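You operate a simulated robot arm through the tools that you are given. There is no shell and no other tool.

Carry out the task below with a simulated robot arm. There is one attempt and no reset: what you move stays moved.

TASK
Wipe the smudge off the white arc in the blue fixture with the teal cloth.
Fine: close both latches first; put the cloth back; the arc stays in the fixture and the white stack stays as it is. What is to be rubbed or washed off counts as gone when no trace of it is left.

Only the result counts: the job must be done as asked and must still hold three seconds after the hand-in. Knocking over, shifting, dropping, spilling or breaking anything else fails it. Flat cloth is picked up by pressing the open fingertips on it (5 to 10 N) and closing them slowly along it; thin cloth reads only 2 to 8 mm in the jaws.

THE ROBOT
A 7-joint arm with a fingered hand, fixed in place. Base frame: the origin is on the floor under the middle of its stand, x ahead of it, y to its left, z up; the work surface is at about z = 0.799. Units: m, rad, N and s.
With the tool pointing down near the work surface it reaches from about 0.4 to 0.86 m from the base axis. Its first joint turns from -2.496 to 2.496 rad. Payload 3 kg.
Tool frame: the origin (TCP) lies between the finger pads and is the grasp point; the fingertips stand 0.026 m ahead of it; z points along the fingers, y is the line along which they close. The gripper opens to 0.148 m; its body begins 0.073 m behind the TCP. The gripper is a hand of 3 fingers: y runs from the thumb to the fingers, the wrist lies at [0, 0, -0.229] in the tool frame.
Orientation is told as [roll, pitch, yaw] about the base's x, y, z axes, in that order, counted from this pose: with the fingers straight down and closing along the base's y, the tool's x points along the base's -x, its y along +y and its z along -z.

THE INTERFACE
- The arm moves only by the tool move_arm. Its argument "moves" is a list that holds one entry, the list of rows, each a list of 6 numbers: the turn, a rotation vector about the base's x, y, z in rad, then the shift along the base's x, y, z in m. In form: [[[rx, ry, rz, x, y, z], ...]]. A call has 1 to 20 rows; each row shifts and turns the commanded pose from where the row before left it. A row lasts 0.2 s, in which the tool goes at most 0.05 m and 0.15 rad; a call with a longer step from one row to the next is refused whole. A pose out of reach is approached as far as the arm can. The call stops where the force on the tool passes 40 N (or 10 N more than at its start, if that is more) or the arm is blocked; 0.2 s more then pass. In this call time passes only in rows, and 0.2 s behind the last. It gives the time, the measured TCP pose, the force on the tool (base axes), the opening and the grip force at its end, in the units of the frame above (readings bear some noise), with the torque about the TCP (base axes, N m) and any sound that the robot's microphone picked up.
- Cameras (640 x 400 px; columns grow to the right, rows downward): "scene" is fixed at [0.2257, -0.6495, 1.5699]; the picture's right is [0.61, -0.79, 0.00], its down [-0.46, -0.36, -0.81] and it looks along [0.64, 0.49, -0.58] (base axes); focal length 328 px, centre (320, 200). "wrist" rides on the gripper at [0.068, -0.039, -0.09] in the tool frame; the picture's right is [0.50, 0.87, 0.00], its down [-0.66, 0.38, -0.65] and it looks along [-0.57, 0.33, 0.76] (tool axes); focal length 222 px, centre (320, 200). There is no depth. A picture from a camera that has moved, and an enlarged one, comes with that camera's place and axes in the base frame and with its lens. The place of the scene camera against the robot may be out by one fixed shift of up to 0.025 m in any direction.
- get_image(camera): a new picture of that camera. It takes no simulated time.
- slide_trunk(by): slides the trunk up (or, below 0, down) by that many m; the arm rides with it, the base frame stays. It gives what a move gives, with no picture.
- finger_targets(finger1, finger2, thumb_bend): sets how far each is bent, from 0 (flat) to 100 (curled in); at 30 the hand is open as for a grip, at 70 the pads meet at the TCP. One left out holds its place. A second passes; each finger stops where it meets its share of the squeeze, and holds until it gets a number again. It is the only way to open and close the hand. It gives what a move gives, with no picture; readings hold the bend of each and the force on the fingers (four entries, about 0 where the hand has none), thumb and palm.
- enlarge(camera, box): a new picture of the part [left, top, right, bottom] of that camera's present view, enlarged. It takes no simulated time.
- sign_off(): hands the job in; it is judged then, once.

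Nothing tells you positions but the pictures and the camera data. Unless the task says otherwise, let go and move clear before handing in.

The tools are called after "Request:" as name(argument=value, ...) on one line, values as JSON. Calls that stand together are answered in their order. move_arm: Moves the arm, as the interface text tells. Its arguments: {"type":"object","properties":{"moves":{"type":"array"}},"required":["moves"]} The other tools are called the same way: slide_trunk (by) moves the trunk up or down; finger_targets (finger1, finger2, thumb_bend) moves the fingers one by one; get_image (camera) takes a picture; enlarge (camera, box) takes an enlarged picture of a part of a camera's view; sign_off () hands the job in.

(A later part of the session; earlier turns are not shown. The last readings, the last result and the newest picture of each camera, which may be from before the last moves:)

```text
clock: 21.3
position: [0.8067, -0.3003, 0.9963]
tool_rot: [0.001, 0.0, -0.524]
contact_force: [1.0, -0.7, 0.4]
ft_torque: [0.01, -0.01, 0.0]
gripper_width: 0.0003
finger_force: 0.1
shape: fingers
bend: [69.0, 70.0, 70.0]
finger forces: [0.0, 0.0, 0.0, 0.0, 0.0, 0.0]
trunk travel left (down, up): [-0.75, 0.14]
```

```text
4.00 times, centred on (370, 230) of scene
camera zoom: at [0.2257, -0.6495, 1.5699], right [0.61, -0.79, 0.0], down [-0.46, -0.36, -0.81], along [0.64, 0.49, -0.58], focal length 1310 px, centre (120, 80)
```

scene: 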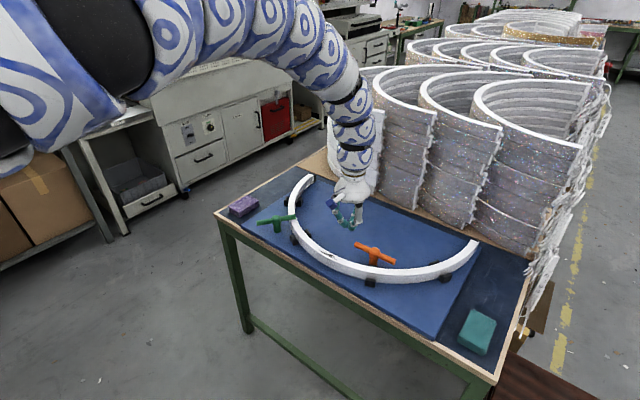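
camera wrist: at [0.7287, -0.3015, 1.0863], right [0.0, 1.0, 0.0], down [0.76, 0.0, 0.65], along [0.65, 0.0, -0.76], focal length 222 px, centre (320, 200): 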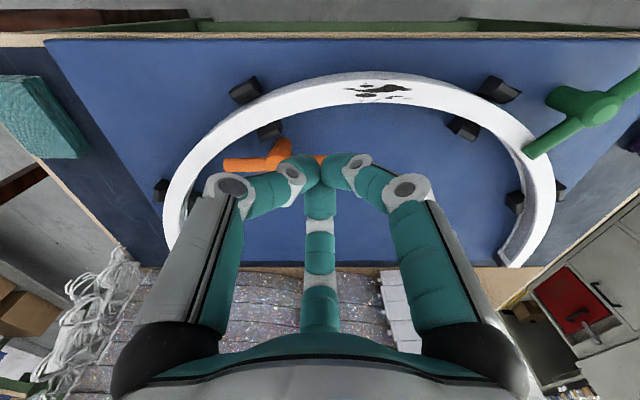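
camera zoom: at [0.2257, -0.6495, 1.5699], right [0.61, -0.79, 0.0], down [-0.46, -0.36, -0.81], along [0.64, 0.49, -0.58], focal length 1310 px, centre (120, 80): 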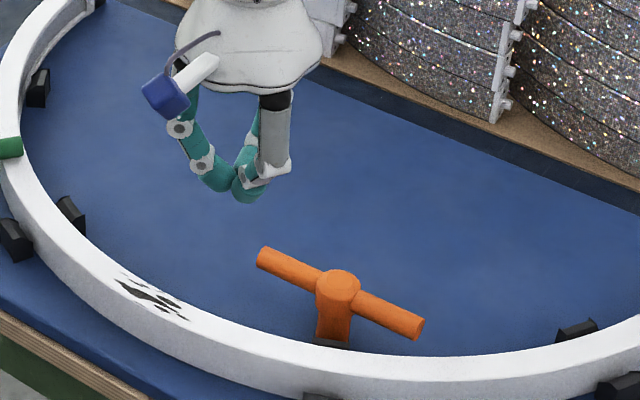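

The two wrist views disagree by up to 2 cm on heights because their baseline was short. I'll shift sideways 0.14 m for a good stereo baseline before going low near the orange latch.

Request:
move_arm(moves=[[[0, 0, 0, 0, 0.047, 0], [0, 0, 0, 0, 0.047, 0], [0, 0, 0, 0, 0.046, 0]]])

Request:
get_image(camera="wrist")

Request:
enlarge(camera="wrist", box=[120, 40, 320, 180])

Request:
enlarge(camera="wrist", box=[380, 40, 600, 200])

```text
clock: 22.1
position: [0.8015, -0.1597, 0.9985]
tool_rot: [0.0, 0.002, -0.521]
contact_force: [0.8, -0.1, -0.1]
ft_torque: [-0.01, 0.0, -0.01]
gripper_width: 0.0003
finger_force: 0.0
shape: fingers
bend: [69.0, 70.0, 70.0]
finger forces: [0.1, 0.0, 0.0, 0.0, 0.1, 0.1]
trunk travel left (down, up): [-0.75, 0.14]
```

```text
taken
camera wrist: at [0.7232, -0.1616, 1.0883], right [0.0, 1.0, 0.0], down [0.76, 0.0, 0.65], along [0.65, 0.0, -0.76], focal length 222 px, centre (320, 200)
```

wrist: 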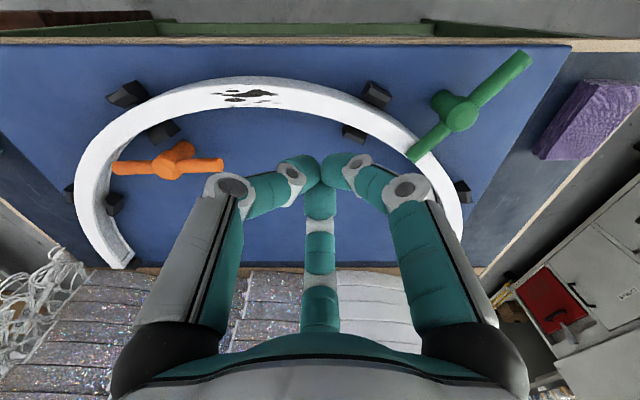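

```text
2.86 times, centred on (220, 110) of wrist
camera zoom: at [0.7232, -0.1616, 1.0883], right [0.0, 1.0, 0.0], down [0.76, 0.0, 0.65], along [0.65, 0.0, -0.76], focal length 635 px, centre (606, 457)
```

zoom: 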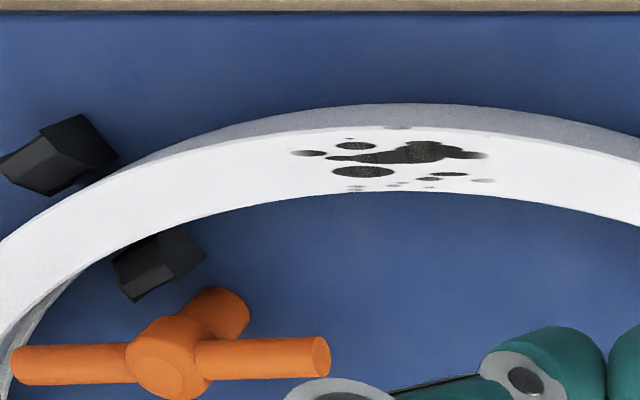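

```text
2.50 times, centred on (490, 120) of wrist
camera zoom: at [0.7232, -0.1616, 1.0883], right [0.0, 1.0, 0.0], down [0.76, 0.0, 0.65], along [0.65, 0.0, -0.76], focal length 555 px, centre (-105, 400)
```

zoom: 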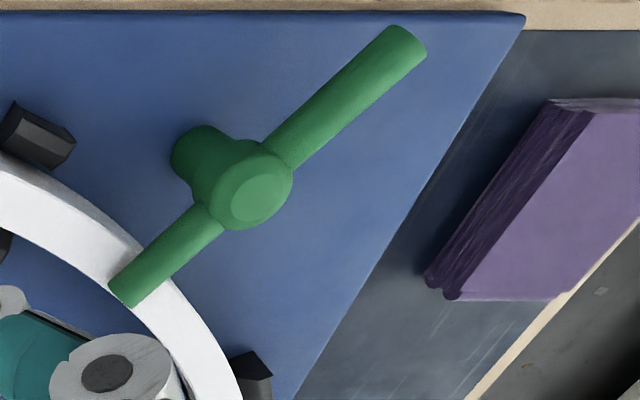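

Stereo now agrees:
- **Arc top:** z≈0.838.
- **Latch bars:** z≈0.848.
- **Orange pivot:** (0.873, -0.352), with its bar along y.
- **Green bar:** at -36°, which is radial.

I'll go back beside the orange latch and tilt the tool 25° outward for reach, staying at a safe height.

Request:
move_arm(moves=[[[0, 0, 0, 0, -0.049, 0], [0, 0, 0, 0, -0.049, 0], [0, 0, 0, 0, -0.048, 0], [0, -0.1455, 0, 0, 0, 0.01], [0, -0.1455, 0, 0, 0, 0.01], [0, -0.1455, 0, 0, 0, 0.01]]])

Request:
get_image(camera="wrist")

Request:
get_image(camera="scene")

```text
clock: 23.5
position: [0.8624, -0.3194, 0.9785]
tool_rot: [0.229, -0.377, -0.566]
contact_force: [0.9, -0.4, 0.4]
ft_torque: [-0.01, 0.0, 0.0]
gripper_width: 0.0
finger_force: 0.0
shape: fingers
bend: [69.0, 70.0, 70.0]
finger forces: [0.0, 0.1, 0.1, 0.0, 0.1, 0.0]
out of reach, approached as far as the arm can: row 4, 5, 6
trunk travel left (down, up): [-0.75, 0.14]
```

```text
taken
camera wrist: at [0.7537, -0.3198, 1.0263], right [0.0, 1.0, 0.0], down [0.41, 0.0, 0.91], along [0.91, 0.0, -0.41], focal length 222 px, centre (320, 200)
```

wrist: 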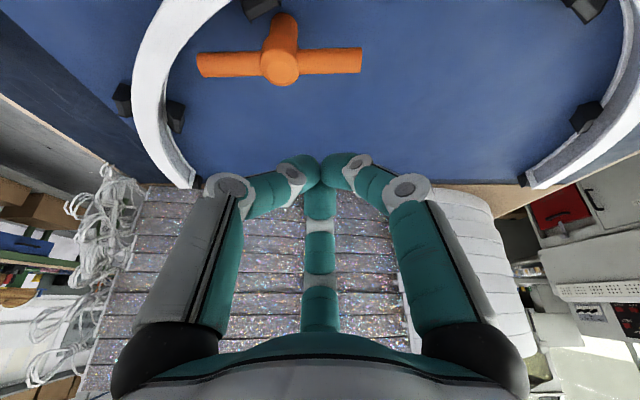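

```text
taken
```

scene: 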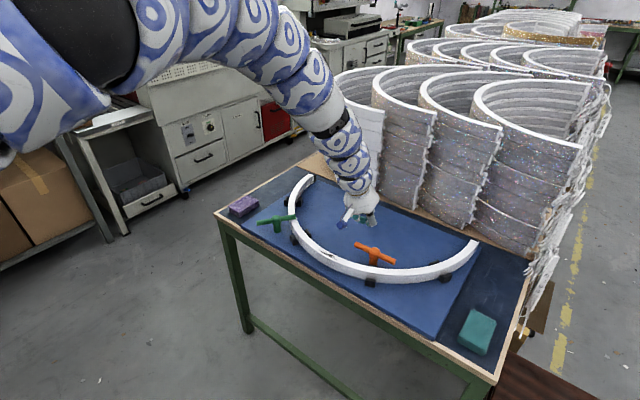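

The tool is tilted as wanted, but drifted out to x=0.862. I'll ease it down and back toward (0.825, -0.306) while staying above the latch.

Request:
move_arm(moves=[[[0, 0, 0, -0.01, 0.003, -0.025], [0, 0, 0, -0.015, 0.005, -0.025], [0, 0, 0, -0.0125, 0.0055, 0]]])

Request:
get_image(camera="wrist")

```text
clock: 24.3
position: [0.8352, -0.3112, 0.9285]
tool_rot: [0.23, -0.375, -0.566]
contact_force: [-0.2, -0.6, -0.3]
ft_torque: [-0.03, -0.03, -0.01]
gripper_width: 0.0002
finger_force: 0.1
shape: fingers
bend: [69.0, 70.0, 70.0]
finger forces: [0.1, 0.0, 0.0, 0.0, 0.0, 0.0]
out of reach, approached as far as the arm can: row 3
trunk travel left (down, up): [-0.75, 0.14]
```

```text
taken
camera wrist: at [0.7267, -0.312, 0.977], right [0.0, 1.0, 0.0], down [0.41, 0.0, 0.91], along [0.91, 0.0, -0.41], focal length 222 px, centre (320, 200)
```

wrist: 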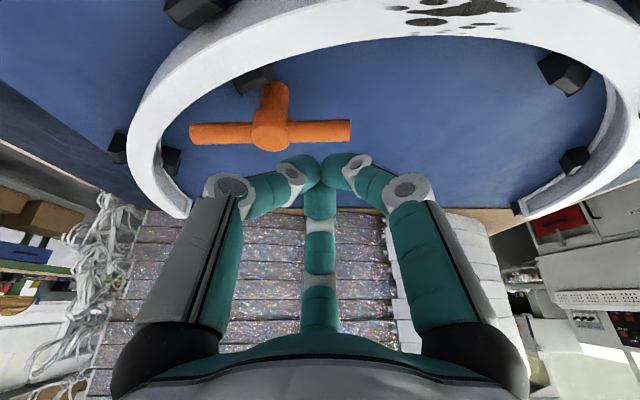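

The view confirms the peg is in line, just robot-side of the bar's +y end. I'll descend into the gap between the arc and the bar.

Request:
move_arm(moves=[[[0, 0, 0, -0.008, 0.003, -0.02], [0, 0, 0, -0.005, 0.002, -0.02]]])

Request:
get_image(camera="wrist")

Request:
enlarge(camera="scene", box=[320, 190, 420, 290])

```text
clock: 24.9
position: [0.8205, -0.3037, 0.887]
tool_rot: [0.233, -0.375, -0.565]
contact_force: [0.2, 0.1, -0.1]
ft_torque: [0.0, 0.03, 0.02]
gripper_width: 0.0001
finger_force: 0.0
shape: fingers
bend: [69.0, 70.0, 70.0]
finger forces: [0.1, 0.0, 0.0, 0.0, 0.1, 0.0]
trunk travel left (down, up): [-0.75, 0.14]
```

```text
taken
camera wrist: at [0.7122, -0.3056, 0.9349], right [0.0, 1.0, 0.0], down [0.41, 0.0, 0.91], along [0.91, 0.0, -0.41], focal length 222 px, centre (320, 200)
```

wrist: 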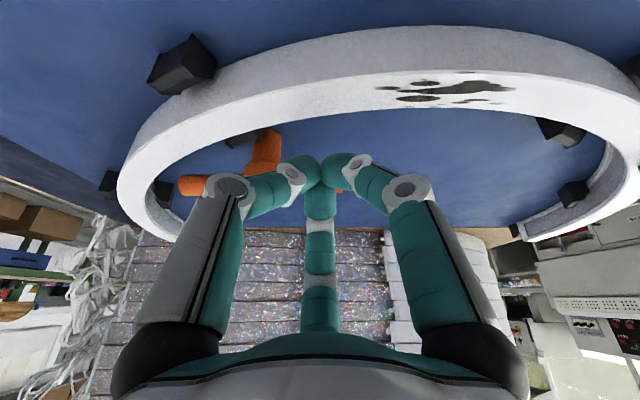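

```text
4.00 times, centred on (370, 240) of scene
camera zoom: at [0.2257, -0.6495, 1.5699], right [0.61, -0.79, 0.0], down [-0.46, -0.36, -0.81], along [0.64, 0.49, -0.58], focal length 1310 px, centre (120, 40)
```

zoom: 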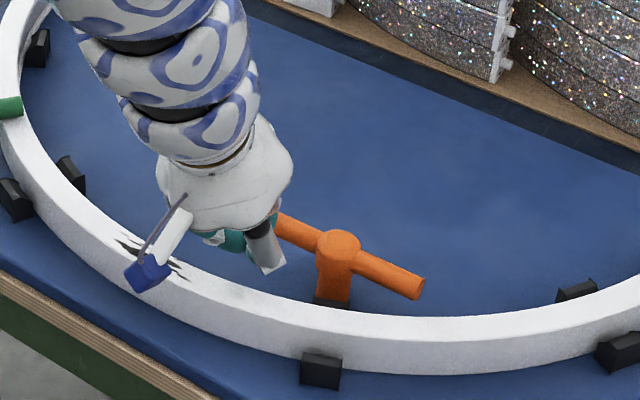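

The hand is in position with no contact, and the camera housing is clear above the arc. I'll lower 1.7 cm more and begin pushing in +x.

Request:
move_arm(moves=[[[0, 0, 0, 0.001, -0.002, -0.018], [0, 0, 0, 0.012, 0, 0], [0, 0, 0, 0.012, 0, 0]]])

Request:
get_image(camera="wrist")

Request:
enlarge(camera="scene", box=[320, 190, 420, 290])

```text
clock: 25.7
position: [0.8462, -0.3082, 0.8697]
tool_rot: [0.228, -0.373, -0.565]
contact_force: [0.1, 0.3, -0.1]
ft_torque: [0.02, 0.0, 0.01]
gripper_width: 0.0001
finger_force: 0.0
shape: fingers
bend: [69.0, 70.0, 70.0]
finger forces: [0.1, 0.0, 0.0, 0.0, 0.0, 0.0]
trunk travel left (down, up): [-0.75, 0.14]
```

```text
taken
camera wrist: at [0.7362, -0.3087, 0.9175], right [0.0, 1.0, 0.0], down [0.41, 0.0, 0.91], along [0.91, 0.0, -0.41], focal length 222 px, centre (320, 200)
```

wrist: 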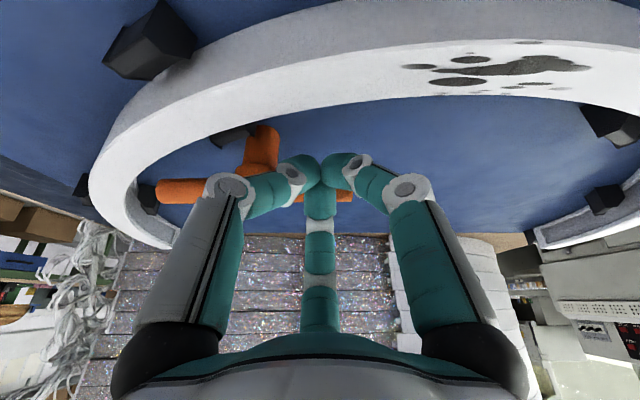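

```text
4.00 times, centred on (370, 240) of scene
camera zoom: at [0.2257, -0.6495, 1.5699], right [0.61, -0.79, 0.0], down [-0.46, -0.36, -0.81], along [0.64, 0.49, -0.58], focal length 1310 px, centre (120, 40)
```

zoom: 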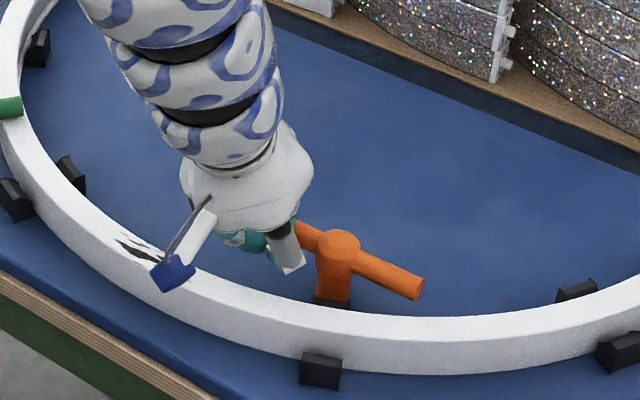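

The peg is about to touch the bar. As it moves along the arc, I'll rotate the hand about its own axis with the bar so the hub stays between the fingers. First half now.

Request:
move_arm(moves=[[[0.0617, 0, -0.1324, 0.0066, 0.0018, 0.002], [0.0617, 0, -0.1324, 0.0069, 0.0008, 0.002], [0.0617, 0, -0.1324, 0.0068, -0.0002, 0], [0.0617, 0, -0.1324, 0.0068, -0.0012, 0]]])

Request:
get_image(camera="wrist")

Request:
enlarge(camera="scene", box=[320, 190, 420, 290])

```text
clock: 26.7
position: [0.872, -0.3061, 0.8749]
tool_rot: [0.396, -0.188, -1.148]
contact_force: [-0.7, 0.7, 0.6]
ft_torque: [0.01, -0.01, -0.02]
gripper_width: 0.0003
finger_force: 0.1
shape: fingers
bend: [69.0, 70.0, 70.0]
finger forces: [0.0, 0.1, 0.0, 0.0, 0.1, 0.1]
trunk travel left (down, up): [-0.75, 0.14]
```

```text
taken
camera wrist: at [0.7756, -0.2635, 0.9285], right [0.5, 0.83, 0.23], down [0.29, -0.42, 0.86], along [0.81, -0.36, -0.45], focal length 222 px, centre (320, 200)
```

wrist: 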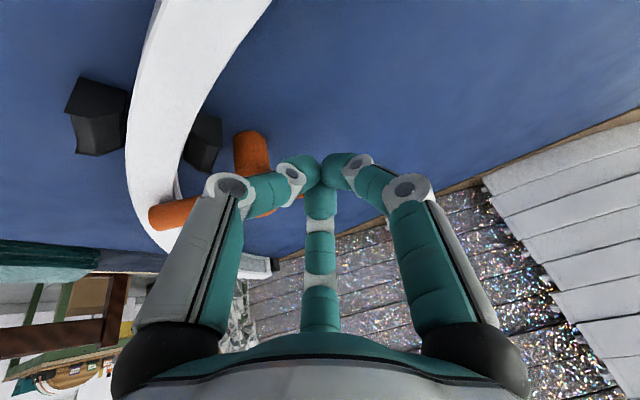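

```text
4.00 times, centred on (370, 240) of scene
camera zoom: at [0.2257, -0.6495, 1.5699], right [0.61, -0.79, 0.0], down [-0.46, -0.36, -0.81], along [0.64, 0.49, -0.58], focal length 1310 px, centre (120, 40)
```

zoom: 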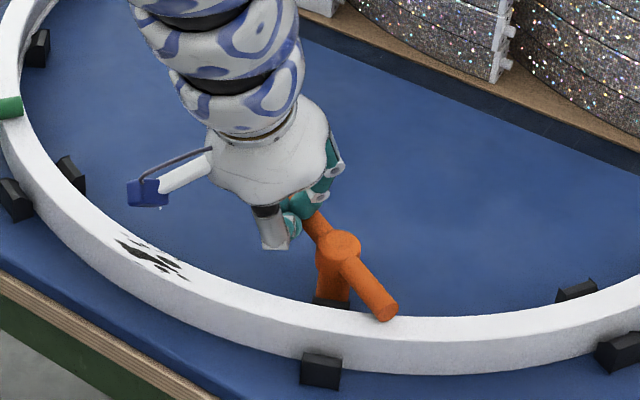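

The orange bar is turning as planned and its far end is heading over the arc. Next is the second half.

Request:
move_arm(moves=[[[0.0617, 0, -0.1324, 0.0065, -0.0022, 0], [0.0617, 0, -0.1324, 0.0062, -0.0031, 0], [0.0617, 0, -0.1324, 0.0056, -0.004, 0]]])

Request:
get_image(camera="wrist")

Request:
enlarge(camera="scene", box=[320, 190, 420, 290])

```text
clock: 27.5
position: [0.8925, -0.3172, 0.8742]
tool_rot: [0.438, -0.008, -1.55]
contact_force: [0.6, 0.4, 0.0]
ft_torque: [-0.02, 0.01, 0.02]
gripper_width: 0.0003
finger_force: 0.0
shape: fingers
bend: [69.0, 70.0, 70.0]
finger forces: [0.1, 0.0, 0.0, 0.0, 0.0, 0.0]
trunk travel left (down, up): [-0.75, 0.14]
```

```text
taken
camera wrist: at [0.818, -0.2507, 0.9393], right [0.77, 0.52, 0.36], down [0.08, -0.65, 0.76], along [0.63, -0.56, -0.54], focal length 222 px, centre (320, 200)
```

wrist: 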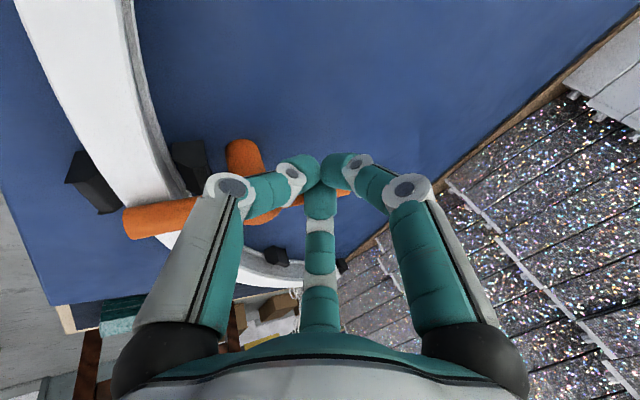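

```text
4.00 times, centred on (370, 240) of scene
camera zoom: at [0.2257, -0.6495, 1.5699], right [0.61, -0.79, 0.0], down [-0.46, -0.36, -0.81], along [0.64, 0.49, -0.58], focal length 1310 px, centre (120, 40)
```

zoom: 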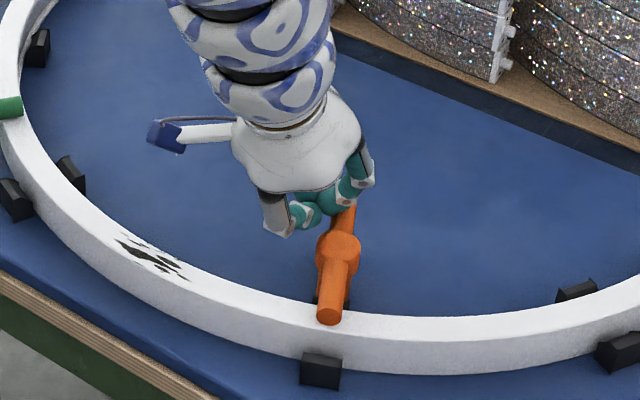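

The orange bar now lies across the arc at about 23°, close to radial. I'll push in small steps along the closing direction to feel for its stop.

Request:
move_arm(moves=[[[0, 0, 0, 0.0012, -0.0028, 0], [0, 0, 0, 0.0012, -0.0028, 0]]])

Request:
enlarge(camera="scene", box=[320, 190, 420, 290])

```text
clock: 28.1
position: [0.8944, -0.3209, 0.8752]
tool_rot: [0.439, -0.01, -1.546]
contact_force: [-1.0, 1.3, 1.6]
ft_torque: [0.01, -0.01, 0.01]
gripper_width: 0.0001
finger_force: 1.4
shape: fingers
bend: [69.0, 70.0, 70.0]
finger forces: [0.1, 3.7, 0.0, 0.1, 0.0, 0.0]
trunk travel left (down, up): [-0.75, 0.14]
```

```text
4.00 times, centred on (370, 240) of scene
camera zoom: at [0.2257, -0.6495, 1.5699], right [0.61, -0.79, 0.0], down [-0.46, -0.36, -0.81], along [0.64, 0.49, -0.58], focal length 1310 px, centre (120, 40)
```

zoom: 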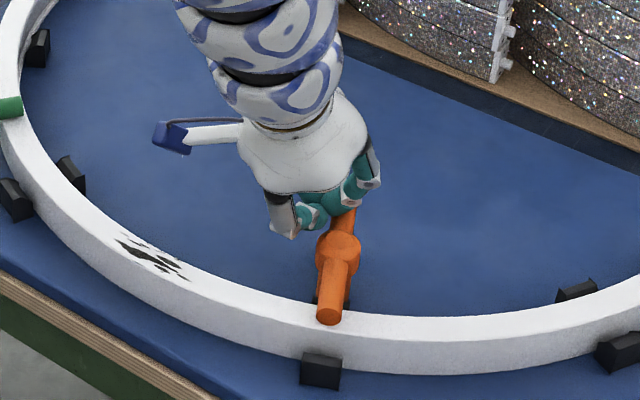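

Finger 2 reads 3.7 N and the bar no longer moves, so the orange latch is closed at its stop. I'll back off and rise, then inspect both latches.

Request:
move_arm(moves=[[[0, 0, 0, -0.006, 0.013, 0], [0, 0, 0, -0.004, 0.01, 0.02], [0, 0, 0, 0, 0, 0.04], [0, 0, 0, 0, 0, 0.04], [0, 0, 0, 0, 0, 0.04]]])

Request:
enlarge(camera="scene", box=[220, 160, 420, 300])

Request:
get_image(camera="wrist")

```text
clock: 29.3
position: [0.8898, -0.301, 1.0111]
tool_rot: [0.437, -0.012, -1.549]
contact_force: [0.5, -0.6, -1.0]
ft_torque: [0.03, 0.03, -0.03]
gripper_width: 0.0002
finger_force: 0.0
shape: fingers
bend: [69.0, 70.0, 70.0]
finger forces: [0.0, 0.0, 0.1, 0.1, 0.0, 0.0]
out of reach, approached as far as the arm can: row 5
trunk travel left (down, up): [-0.75, 0.14]
```

```text
2.86 times, centred on (320, 230) of scene
camera zoom: at [0.2257, -0.6495, 1.5699], right [0.61, -0.79, 0.0], down [-0.46, -0.36, -0.81], along [0.64, 0.49, -0.58], focal length 936 px, centre (320, 114)
```

zoom: 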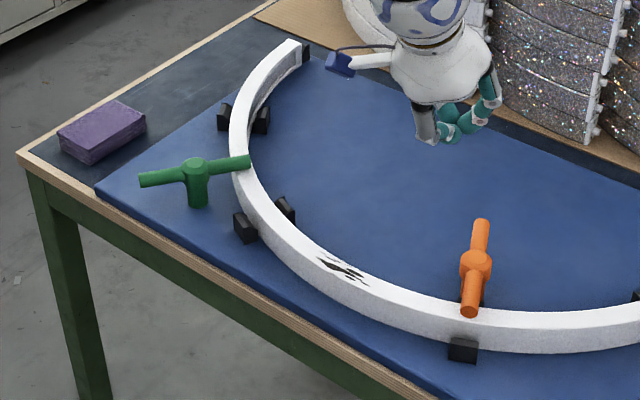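

```text
taken
camera wrist: at [0.8158, -0.2346, 1.0745], right [0.77, 0.52, 0.36], down [0.08, -0.65, 0.76], along [0.63, -0.56, -0.54], focal length 222 px, centre (320, 200)
```

wrist: 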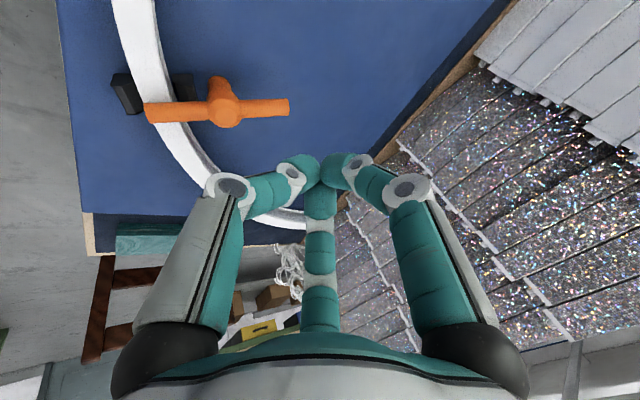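

Both latches are closed and the arc and smudge look undisturbed. Next is the cloth, about 1.06 m from the base axis, which needs a lower trunk. I'll swing toward it at a safe height first.

Request:
move_arm(moves=[[[0, 0, -0.05, -0.004, -0.045, 0.005], [0, 0, -0.05, -0.006, -0.045, 0.005], [0, 0, -0.05, -0.008, -0.045, 0.005], [0, 0, -0.05, -0.01, -0.045, 0.005]]])

Request:
get_image(camera="scene")

```text
clock: 30.3
position: [0.8592, -0.4766, 1.0298]
tool_rot: [0.438, -0.009, -1.747]
contact_force: [0.4, 0.0, -0.7]
ft_torque: [0.04, 0.01, -0.03]
gripper_width: 0.0001
finger_force: 0.0
shape: fingers
bend: [69.0, 70.0, 70.0]
finger forces: [0.1, 0.0, 0.1, 0.1, 0.0, 0.0]
trunk travel left (down, up): [-0.75, 0.14]
```

```text
taken
```

scene: 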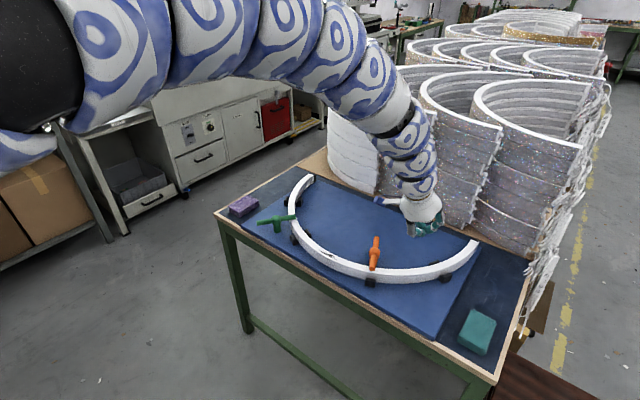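

Now at radius 0.98 and z 1.03. I'll step the trunk down while raising the tool to keep its height.

Request:
slide_trunk(by=-0.08)

Request:
move_arm(moves=[[[0, 0, 0, -0.005, -0.02, 0.04], [0, 0, 0, -0.005, -0.02, 0.04]]])

```text
clock: 31.5
position: [0.8598, -0.4765, 0.9488]
tool_rot: [0.439, -0.01, -1.747]
contact_force: [-0.3, 1.1, 1.0]
ft_torque: [0.0, 0.03, 0.0]
gripper_width: 0.0004
finger_force: 0.1
shape: fingers
bend: [69.0, 70.0, 70.0]
finger forces: [0.0, 0.1, 0.1, 0.1, 0.0, 0.1]
trunk travel left (down, up): [-0.67, 0.22]
```

```text
clock: 32.1
position: [0.8693, -0.5237, 1.0161]
tool_rot: [0.435, -0.009, -1.744]
contact_force: [-0.5, -0.1, 0.2]
ft_torque: [-0.06, -0.02, -0.02]
gripper_width: 0.0001
finger_force: 0.0
shape: fingers
bend: [69.0, 70.0, 70.0]
finger forces: [0.0, 0.1, 0.0, 0.0, 0.0, 0.0]
out of reach, approached as far as the arm can: row 1, 2
trunk travel left (down, up): [-0.67, 0.22]
```

The arm favours larger radii here, which suits the cloth. I'll move over the cloth at z≈1.0 and look.

Request:
move_arm(moves=[[[0, 0, 0, -0.009, -0.034, 0], [0, 0, 0, -0.009, -0.034, 0], [0, 0, 0, -0.009, -0.034, 0], [0, 0, 0, -0.009, -0.034, 0]]])

Request:
get_image(camera="wrist")

Request:
get_image(camera="scene")

```text
clock: 33.1
position: [0.8368, -0.6648, 1.0184]
tool_rot: [0.436, -0.011, -1.748]
contact_force: [-0.3, -0.3, 0.6]
ft_torque: [0.0, -0.01, 0.0]
gripper_width: 0.0001
finger_force: 0.1
shape: fingers
bend: [69.0, 70.0, 70.0]
finger forces: [0.0, 0.0, 0.0, 0.0, 0.0, 0.0]
trunk travel left (down, up): [-0.67, 0.22]
```

```text
taken
camera wrist: at [0.7761, -0.5858, 1.0821], right [0.86, 0.36, 0.36], down [-0.05, -0.65, 0.76], along [0.51, -0.67, -0.54], focal length 222 px, centre (320, 200)
```

wrist: 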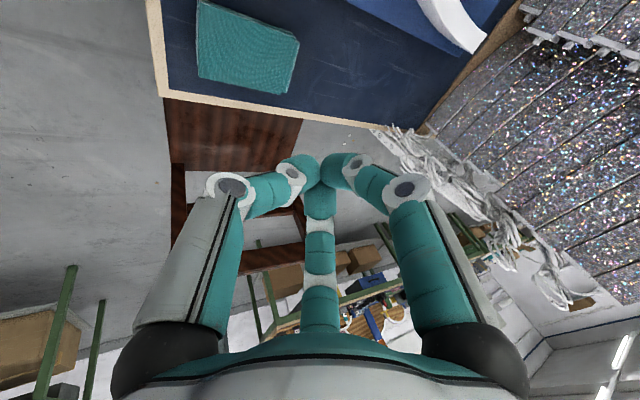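

```text
taken
```

scene: 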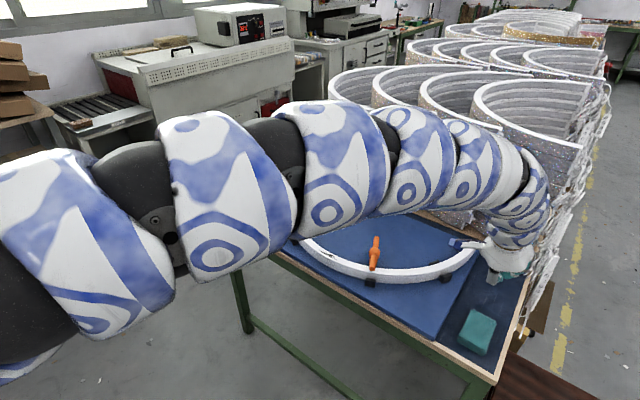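

The arm reaches (0.837, -0.665) with 25° of tilt. From this view the cloth spans about x 0.79–0.88 and y -0.64 – -0.695, so its centre is near (0.836, -0.667). I'll check whether the tool can go upright here, with yaw toward -90°.

Request:
move_arm(moves=[[[0.0288, 0.1421, 0, 0, 0, 0], [0.0288, 0.1421, 0, 0, 0, 0], [0.0288, 0.1421, 0, 0, 0, 0], [0, 0, 0.12, 0, 0, 0], [0, 0, 0.057, 0, 0, 0]]])

Request:
get_image(camera="wrist")

Request:
get_image(camera="scene")

```text
clock: 34.3
position: [0.8171, -0.6462, 1.0228]
tool_rot: [0.004, 0.0, -1.566]
contact_force: [0.4, 1.4, 0.3]
ft_torque: [-0.07, 0.04, -0.01]
gripper_width: 0.0001
finger_force: 0.0
shape: fingers
bend: [69.0, 70.0, 70.0]
finger forces: [0.0, 0.0, 0.0, 0.0, 0.0, 0.0]
out of reach, approached as far as the arm can: row 3
trunk travel left (down, up): [-0.67, 0.22]
```

```text
taken
camera wrist: at [0.7767, -0.5802, 1.1133], right [0.86, 0.5, 0.0], down [0.38, -0.65, 0.65], along [0.33, -0.56, -0.76], focal length 222 px, centre (320, 200)
```

wrist: 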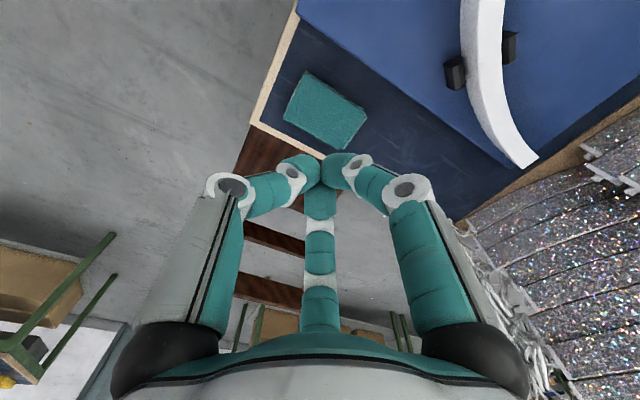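

```text
taken
```

scene: 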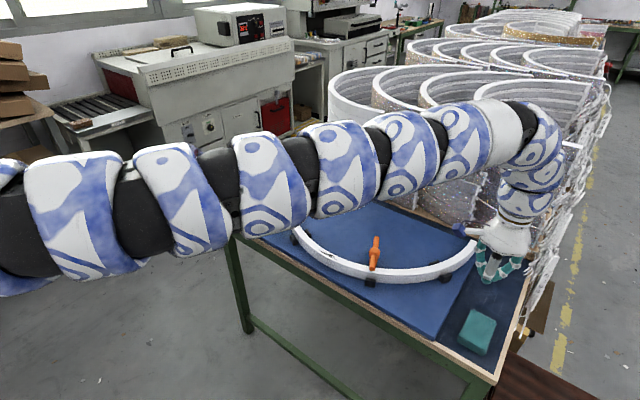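

The tool is upright at yaw -90° and reaches radius 1.04, nearly over the cloth. I'll zoom in to localise the cloth.

Request:
enlarge(camera="wrist", box=[240, 40, 400, 160])

Request:
enlarge(camera="scene", box=[440, 220, 540, 370])

```text
3.33 times, centred on (320, 100) of wrist
camera zoom: at [0.7767, -0.5802, 1.1133], right [0.86, 0.5, 0.0], down [0.38, -0.65, 0.65], along [0.33, -0.56, -0.76], focal length 740 px, centre (320, 533)
```

zoom: 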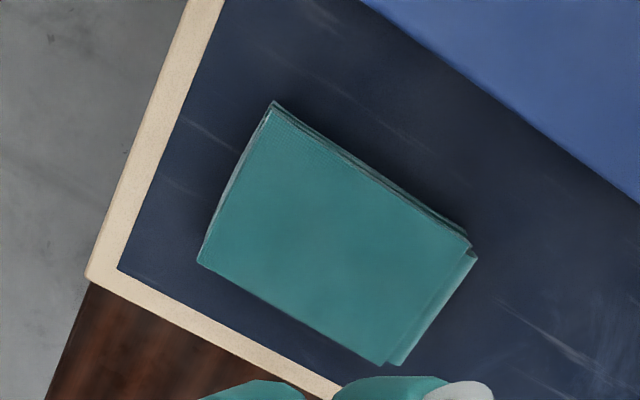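

```text
2.67 times, centred on (490, 295) of scene
camera zoom: at [0.2257, -0.6495, 1.5699], right [0.61, -0.79, 0.0], down [-0.46, -0.36, -0.81], along [0.64, 0.49, -0.58], focal length 873 px, centre (-133, -53)
```

zoom: 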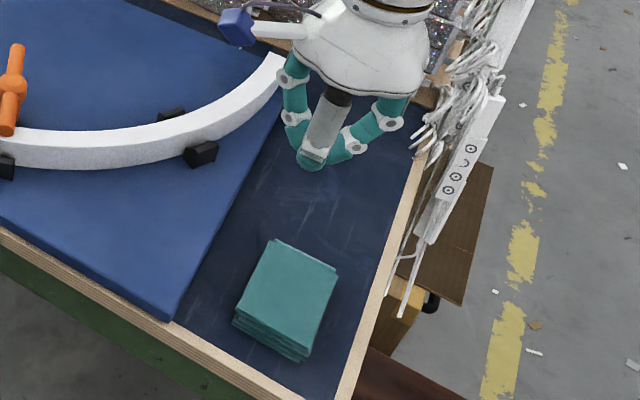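

The cloth is roughly 0.09 x 0.06 m, centred near (0.836, -0.670). Its top may be as low as z≈0.805, so I'll treat the height as uncertain. I'll lower the trunk 0.11 m and look again from closer.

Request:
slide_trunk(by=-0.11)

Request:
get_image(camera="wrist")

Request:
enlarge(camera="wrist", box=[160, 20, 400, 170])

Request:
enlarge(camera="scene", box=[440, 240, 540, 370])

```text
clock: 35.7
position: [0.8147, -0.649, 0.9127]
tool_rot: [0.004, 0.0, -1.567]
contact_force: [0.6, 0.6, -0.2]
ft_torque: [0.01, 0.01, 0.0]
gripper_width: 0.0001
finger_force: 0.0
shape: fingers
bend: [69.0, 70.0, 70.0]
finger forces: [0.1, 0.0, 0.0, 0.0, 0.1, 0.0]
trunk travel left (down, up): [-0.56, 0.33]
```

```text
taken
camera wrist: at [0.7756, -0.5823, 1.0033], right [0.86, 0.5, 0.0], down [0.38, -0.65, 0.65], along [0.33, -0.56, -0.76], focal length 222 px, centre (320, 200)
```

wrist: 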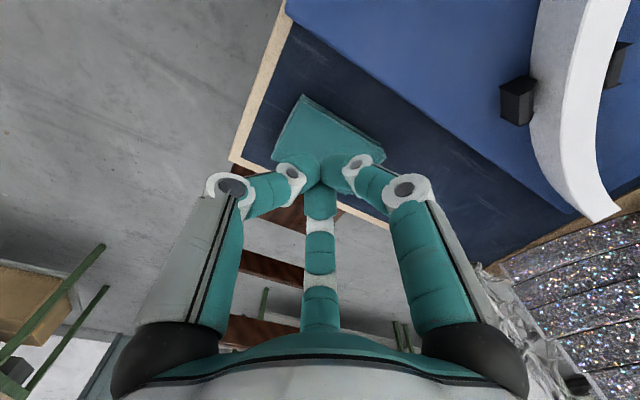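

```text
2.67 times, centred on (280, 95) of wrist
camera zoom: at [0.7756, -0.5823, 1.0033], right [0.86, 0.5, 0.0], down [0.38, -0.65, 0.65], along [0.33, -0.56, -0.76], focal length 592 px, centre (427, 480)
```

zoom: 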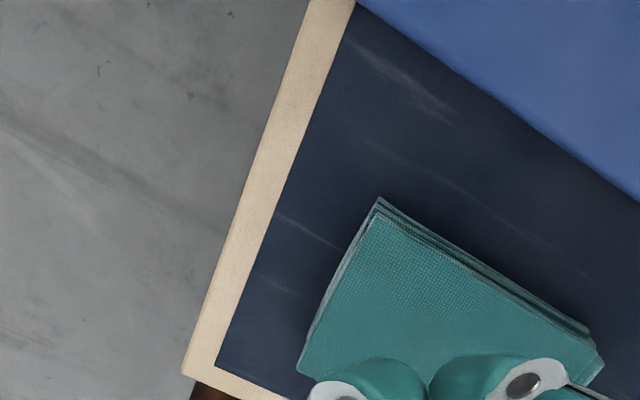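

```text
3.08 times, centred on (490, 305) of scene
camera zoom: at [0.2257, -0.6495, 1.5699], right [0.61, -0.79, 0.0], down [-0.46, -0.36, -0.81], along [0.64, 0.49, -0.58], focal length 1008 px, centre (-203, -123)
```

zoom: 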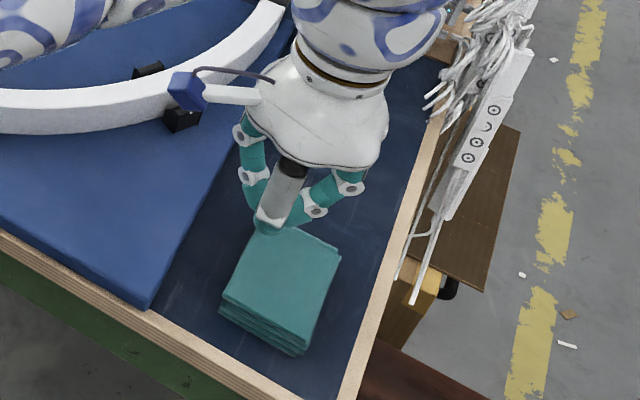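

The cloth top is near z≈0.81 and its extent is x 0.791–0.883, y -0.641 – -0.7035. The board edge is at y≈-0.596. I'll open the fingers moderately and move over the cloth centre.

Request:
finger_targets(finger1=46, finger2=46, thumb_bend=40)

Request:
move_arm(moves=[[[0, 0, 0, 0.0112, -0.0115, 0], [0, 0, 0, 0.0112, -0.0115, 0]]])

Request:
get_image(camera="wrist")

Request:
enlarge(camera="scene", box=[440, 240, 540, 370])

```text
clock: 36.7
position: [0.815, -0.6488, 0.9123]
tool_rot: [0.004, 0.0, -1.568]
contact_force: [0.7, 0.2, 0.3]
ft_torque: [0.01, -0.03, -0.01]
gripper_width: 0.0849
finger_force: 0.1
shape: fingers
bend: [46.0, 46.0, 40.0]
finger forces: [0.1, 0.1, 0.0, 0.0, 0.0, 0.0]
trunk travel left (down, up): [-0.56, 0.33]
```

```text
clock: 37.3
position: [0.8149, -0.6487, 0.9134]
tool_rot: [0.004, -0.001, -1.567]
contact_force: [0.0, -0.5, -0.1]
ft_torque: [0.01, 0.04, -0.02]
gripper_width: 0.0849
finger_force: 0.0
shape: fingers
bend: [46.0, 46.0, 40.0]
finger forces: [0.1, 0.1, 0.1, 0.0, 0.0, 0.1]
out of reach, approached as far as the arm can: row 1, 2
trunk travel left (down, up): [-0.56, 0.33]
```

```text
taken
camera wrist: at [0.7757, -0.5823, 1.003], right [0.86, 0.5, 0.0], down [0.38, -0.65, 0.65], along [0.33, -0.56, -0.76], focal length 222 px, centre (320, 200)
```

wrist: 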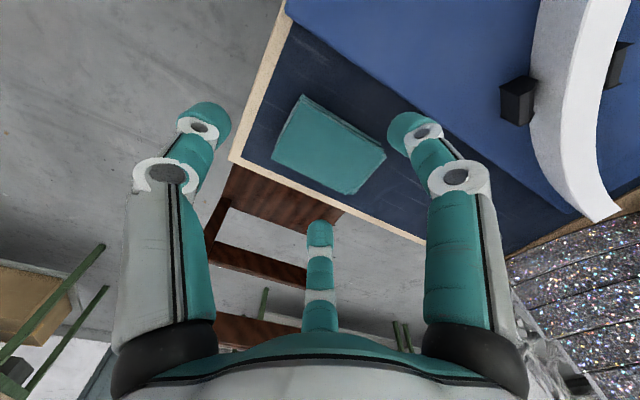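

```text
3.08 times, centred on (490, 305) of scene
camera zoom: at [0.2257, -0.6495, 1.5699], right [0.61, -0.79, 0.0], down [-0.46, -0.36, -0.81], along [0.64, 0.49, -0.58], focal length 1008 px, centre (-203, -123)
```

zoom: 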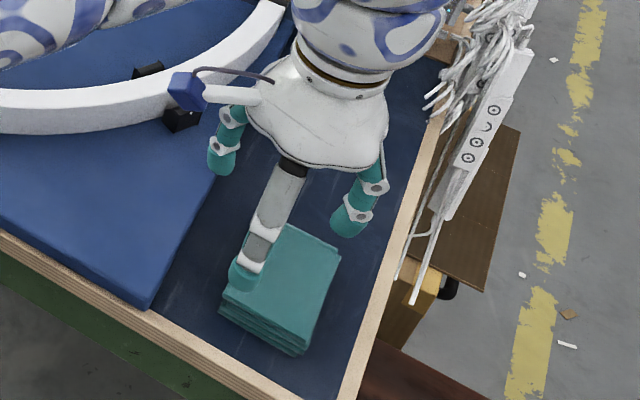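

The tool-down reach tops out at radius 1.042 here. I'll test whether going a bit lower increases the reach, then use a small outward tilt if needed.

Request:
move_arm(moves=[[[0, 0, 0, 0, 0, -0.02], [0, 0, 0, 0.011, -0.0115, -0.01]]])

```text
clock: 37.9
position: [0.8158, -0.6488, 0.8944]
tool_rot: [0.003, 0.0, -1.569]
contact_force: [0.5, 0.1, 0.2]
ft_torque: [-0.02, 0.0, -0.02]
gripper_width: 0.0847
finger_force: 0.0
shape: fingers
bend: [46.0, 46.0, 40.0]
finger forces: [0.0, 0.1, 0.0, 0.0, 0.1, 0.0]
out of reach, approached as far as the arm can: row 2
trunk travel left (down, up): [-0.56, 0.33]
```

I'll grip with TCP at about (0.82, -0.672), so the two fingers pinch the long sides at the cloth's middle and the thumb sits on the near end. That needs only about 5° of outward tilt. I'll set the fingers and move there, still above the cloth.

Request:
finger_targets(finger1=49, finger2=49, thumb_bend=51)

Request:
move_arm(moves=[[[-0.0551, -0.0673, 0, 0, 0, 0], [0, 0, 0, 0.002, -0.0115, 0], [0, 0, 0, 0.002, -0.0115, 0]]])

Request:
get_image(camera="wrist")

Request:
enlarge(camera="scene", box=[440, 250, 540, 370])

```text
clock: 38.9
position: [0.8152, -0.6489, 0.8952]
tool_rot: [0.004, 0.0, -1.567]
contact_force: [0.7, 0.3, 0.5]
ft_torque: [-0.02, 0.02, 0.01]
gripper_width: 0.0629
finger_force: 0.0
shape: fingers
bend: [49.0, 49.0, 51.0]
finger forces: [0.0, 0.0, 0.0, 0.1, 0.0, 0.0]
trunk travel left (down, up): [-0.56, 0.33]
```

```text
clock: 39.7
position: [0.8162, -0.6742, 0.8942]
tool_rot: [0.072, -0.054, -1.571]
contact_force: [-0.3, 0.8, 0.2]
ft_torque: [0.01, 0.02, 0.02]
gripper_width: 0.0621
finger_force: 0.1
shape: fingers
bend: [49.0, 49.0, 51.0]
finger forces: [0.0, 0.0, 0.1, 0.0, 0.0, 0.0]
trunk travel left (down, up): [-0.56, 0.33]
```

```text
taken
camera wrist: at [0.7717, -0.6017, 0.9769], right [0.86, 0.5, 0.03], down [0.33, -0.62, 0.71], along [0.38, -0.61, -0.7], focal length 222 px, centre (320, 200)
```

wrist: 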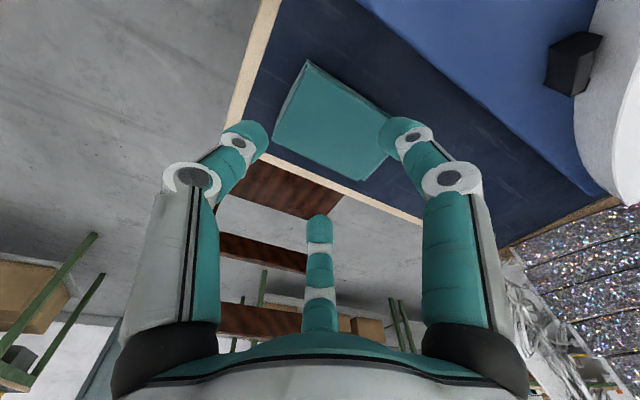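

```text
3.33 times, centred on (490, 310) of scene
camera zoom: at [0.2257, -0.6495, 1.5699], right [0.61, -0.79, 0.0], down [-0.46, -0.36, -0.81], along [0.64, 0.49, -0.58], focal length 1092 px, centre (-247, -167)
```

zoom: 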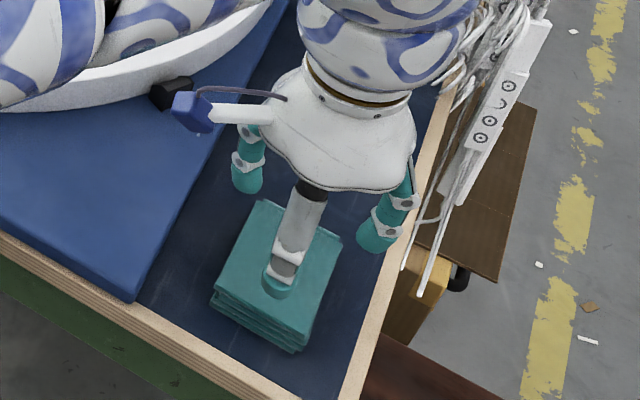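

Position is (0.816, -0.674, 0.894) with the fingers around the cloth. I'll descend in stages and check.

Request:
move_arm(moves=[[[0, 0, 0, 0.002, 0.002, -0.02], [0, 0, 0, 0, 0, -0.015]]])

Request:
get_image(camera="wrist")

Request:
enlarge(camera="scene", box=[440, 270, 540, 370])

```text
clock: 40.3
position: [0.8205, -0.6721, 0.8578]
tool_rot: [0.07, -0.054, -1.572]
contact_force: [0.0, 0.1, -1.0]
ft_torque: [0.02, 0.01, 0.02]
gripper_width: 0.0623
finger_force: 0.1
shape: fingers
bend: [49.0, 49.0, 51.0]
finger forces: [0.0, 0.0, 0.0, 0.0, 0.1, 0.0]
trunk travel left (down, up): [-0.56, 0.33]
```

```text
taken
camera wrist: at [0.7754, -0.6003, 0.9409], right [0.86, 0.5, 0.03], down [0.33, -0.62, 0.71], along [0.38, -0.6, -0.7], focal length 222 px, centre (320, 200)
```

wrist: 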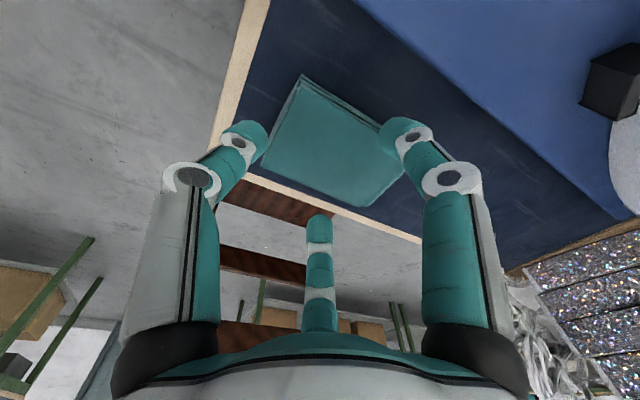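

```text
4.00 times, centred on (490, 320) of scene
camera zoom: at [0.2257, -0.6495, 1.5699], right [0.61, -0.79, 0.0], down [-0.46, -0.36, -0.81], along [0.64, 0.49, -0.58], focal length 1310 px, centre (-360, -280)
```

zoom: 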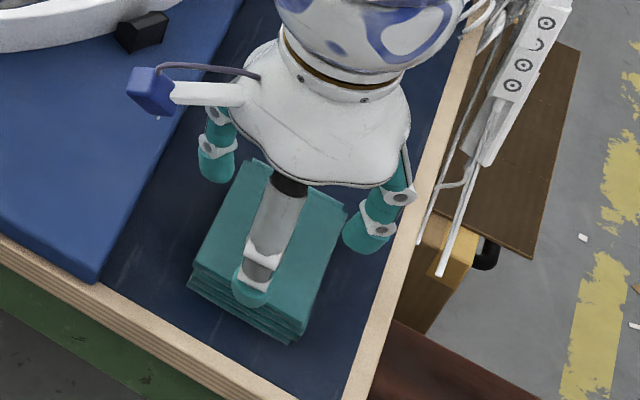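

The fingers have only a few millimetres of clearance to the cloth, so I'll open them slightly before going lower.

Request:
finger_targets(finger1=45, finger2=45, thumb_bend=48)

Request:
move_arm(moves=[[[0, 0, 0, 0, 0, -0.012]]])

Request:
enlarge(camera="wrist", box=[180, 40, 480, 240])

Request:
enlarge(camera="scene", box=[450, 290, 530, 370])

```text
clock: 41.3
position: [0.8219, -0.6702, 0.8594]
tool_rot: [0.071, -0.055, -1.569]
contact_force: [-0.1, -0.2, -0.1]
ft_torque: [0.0, -0.01, 0.01]
gripper_width: 0.0732
finger_force: 0.1
shape: fingers
bend: [45.0, 45.0, 48.0]
finger forces: [0.0, 0.0, 0.1, 0.0, 0.0, 0.0]
trunk travel left (down, up): [-0.56, 0.33]
```

```text
clock: 41.7
position: [0.8214, -0.6642, 0.848]
tool_rot: [0.07, -0.054, -1.569]
contact_force: [0.2, 0.2, 0.4]
ft_torque: [-0.03, -0.01, -0.02]
gripper_width: 0.0731
finger_force: 0.1
shape: fingers
bend: [45.0, 45.0, 48.0]
finger forces: [0.0, 0.0, 0.0, 0.0, 0.0, 0.0]
out of reach, approached as far as the arm can: row 1
trunk travel left (down, up): [-0.56, 0.33]
```

```text
2.00 times, centred on (330, 140) of wrist
camera zoom: at [0.7752, -0.594, 0.9313], right [0.86, 0.5, 0.03], down [0.33, -0.62, 0.71], along [0.38, -0.6, -0.7], focal length 444 px, centre (300, 320)
```

zoom: 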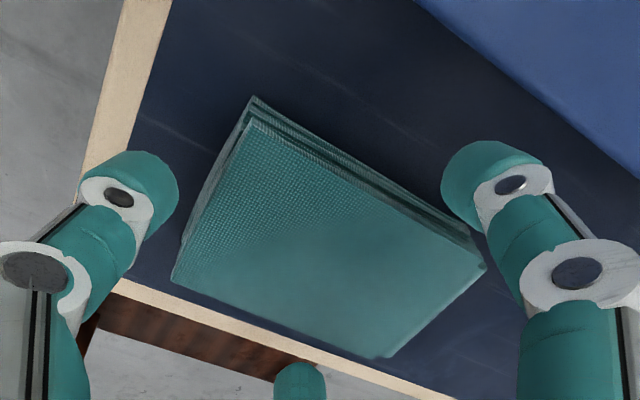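

```text
5.00 times, centred on (490, 330) of scene
camera zoom: at [0.2257, -0.6495, 1.5699], right [0.61, -0.79, 0.0], down [-0.46, -0.36, -0.81], along [0.64, 0.49, -0.58], focal length 1638 px, centre (-530, -450)
```

zoom: 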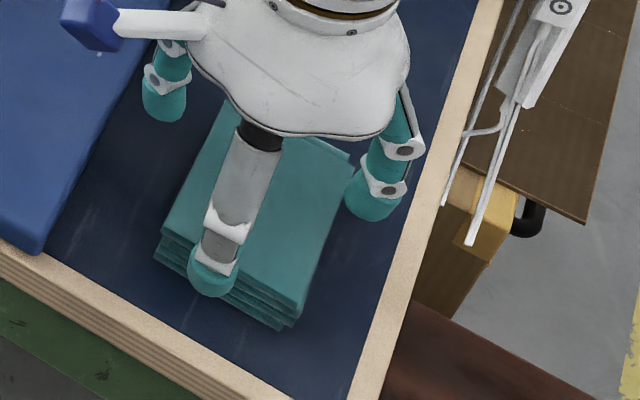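

Reach shrinks as the hand goes down, so I'll use the trunk for the descent. First I'll re-centre to y≈-0.672 slightly higher, then lower the trunk a little.

Request:
move_arm(moves=[[[0, 0, 0, -0.001, -0.0085, 0.012]]])

Request:
slide_trunk(by=-0.02)

Request:
enlarge(camera="wrist", box=[180, 40, 480, 240])

Request:
enlarge(camera="scene", box=[450, 290, 530, 370])

```text
clock: 42.1
position: [0.8186, -0.6761, 0.8598]
tool_rot: [0.07, -0.054, -1.571]
contact_force: [-0.4, -0.1, -0.4]
ft_torque: [-0.04, 0.04, 0.0]
gripper_width: 0.0733
finger_force: 0.0
shape: fingers
bend: [45.0, 45.0, 48.0]
finger forces: [0.1, 0.0, 0.0, 0.0, 0.1, 0.0]
trunk travel left (down, up): [-0.56, 0.33]
```

```text
clock: 42.8
position: [0.8191, -0.6745, 0.8395]
tool_rot: [0.07, -0.054, -1.569]
contact_force: [-0.8, 0.1, -0.2]
ft_torque: [0.02, 0.03, 0.02]
gripper_width: 0.0735
finger_force: 0.0
shape: fingers
bend: [45.0, 45.0, 48.0]
finger forces: [0.1, 0.0, 0.1, 0.0, 0.0, 0.0]
trunk travel left (down, up): [-0.54, 0.35]
```

```text
2.00 times, centred on (330, 140) of wrist
camera zoom: at [0.7735, -0.6039, 0.9228], right [0.86, 0.5, 0.03], down [0.33, -0.62, 0.71], along [0.38, -0.6, -0.7], focal length 444 px, centre (300, 320)
```

zoom: 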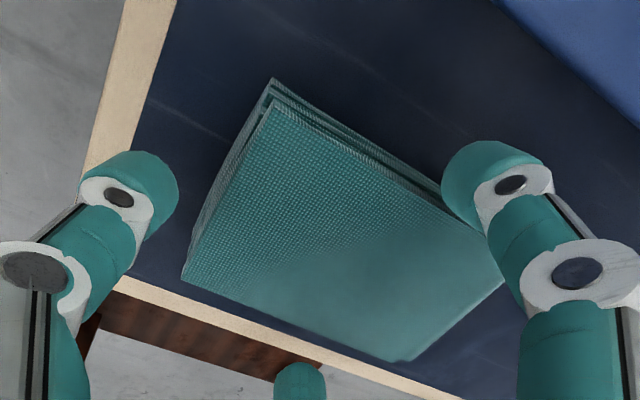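

```text
5.00 times, centred on (490, 330) of scene
camera zoom: at [0.2257, -0.6495, 1.5699], right [0.61, -0.79, 0.0], down [-0.46, -0.36, -0.81], along [0.64, 0.49, -0.58], focal length 1638 px, centre (-530, -450)
```

zoom: 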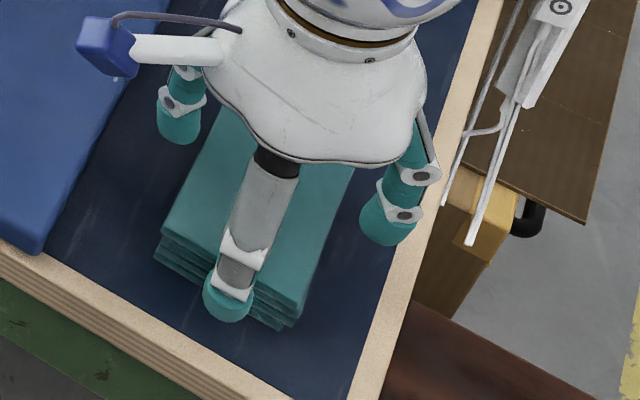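

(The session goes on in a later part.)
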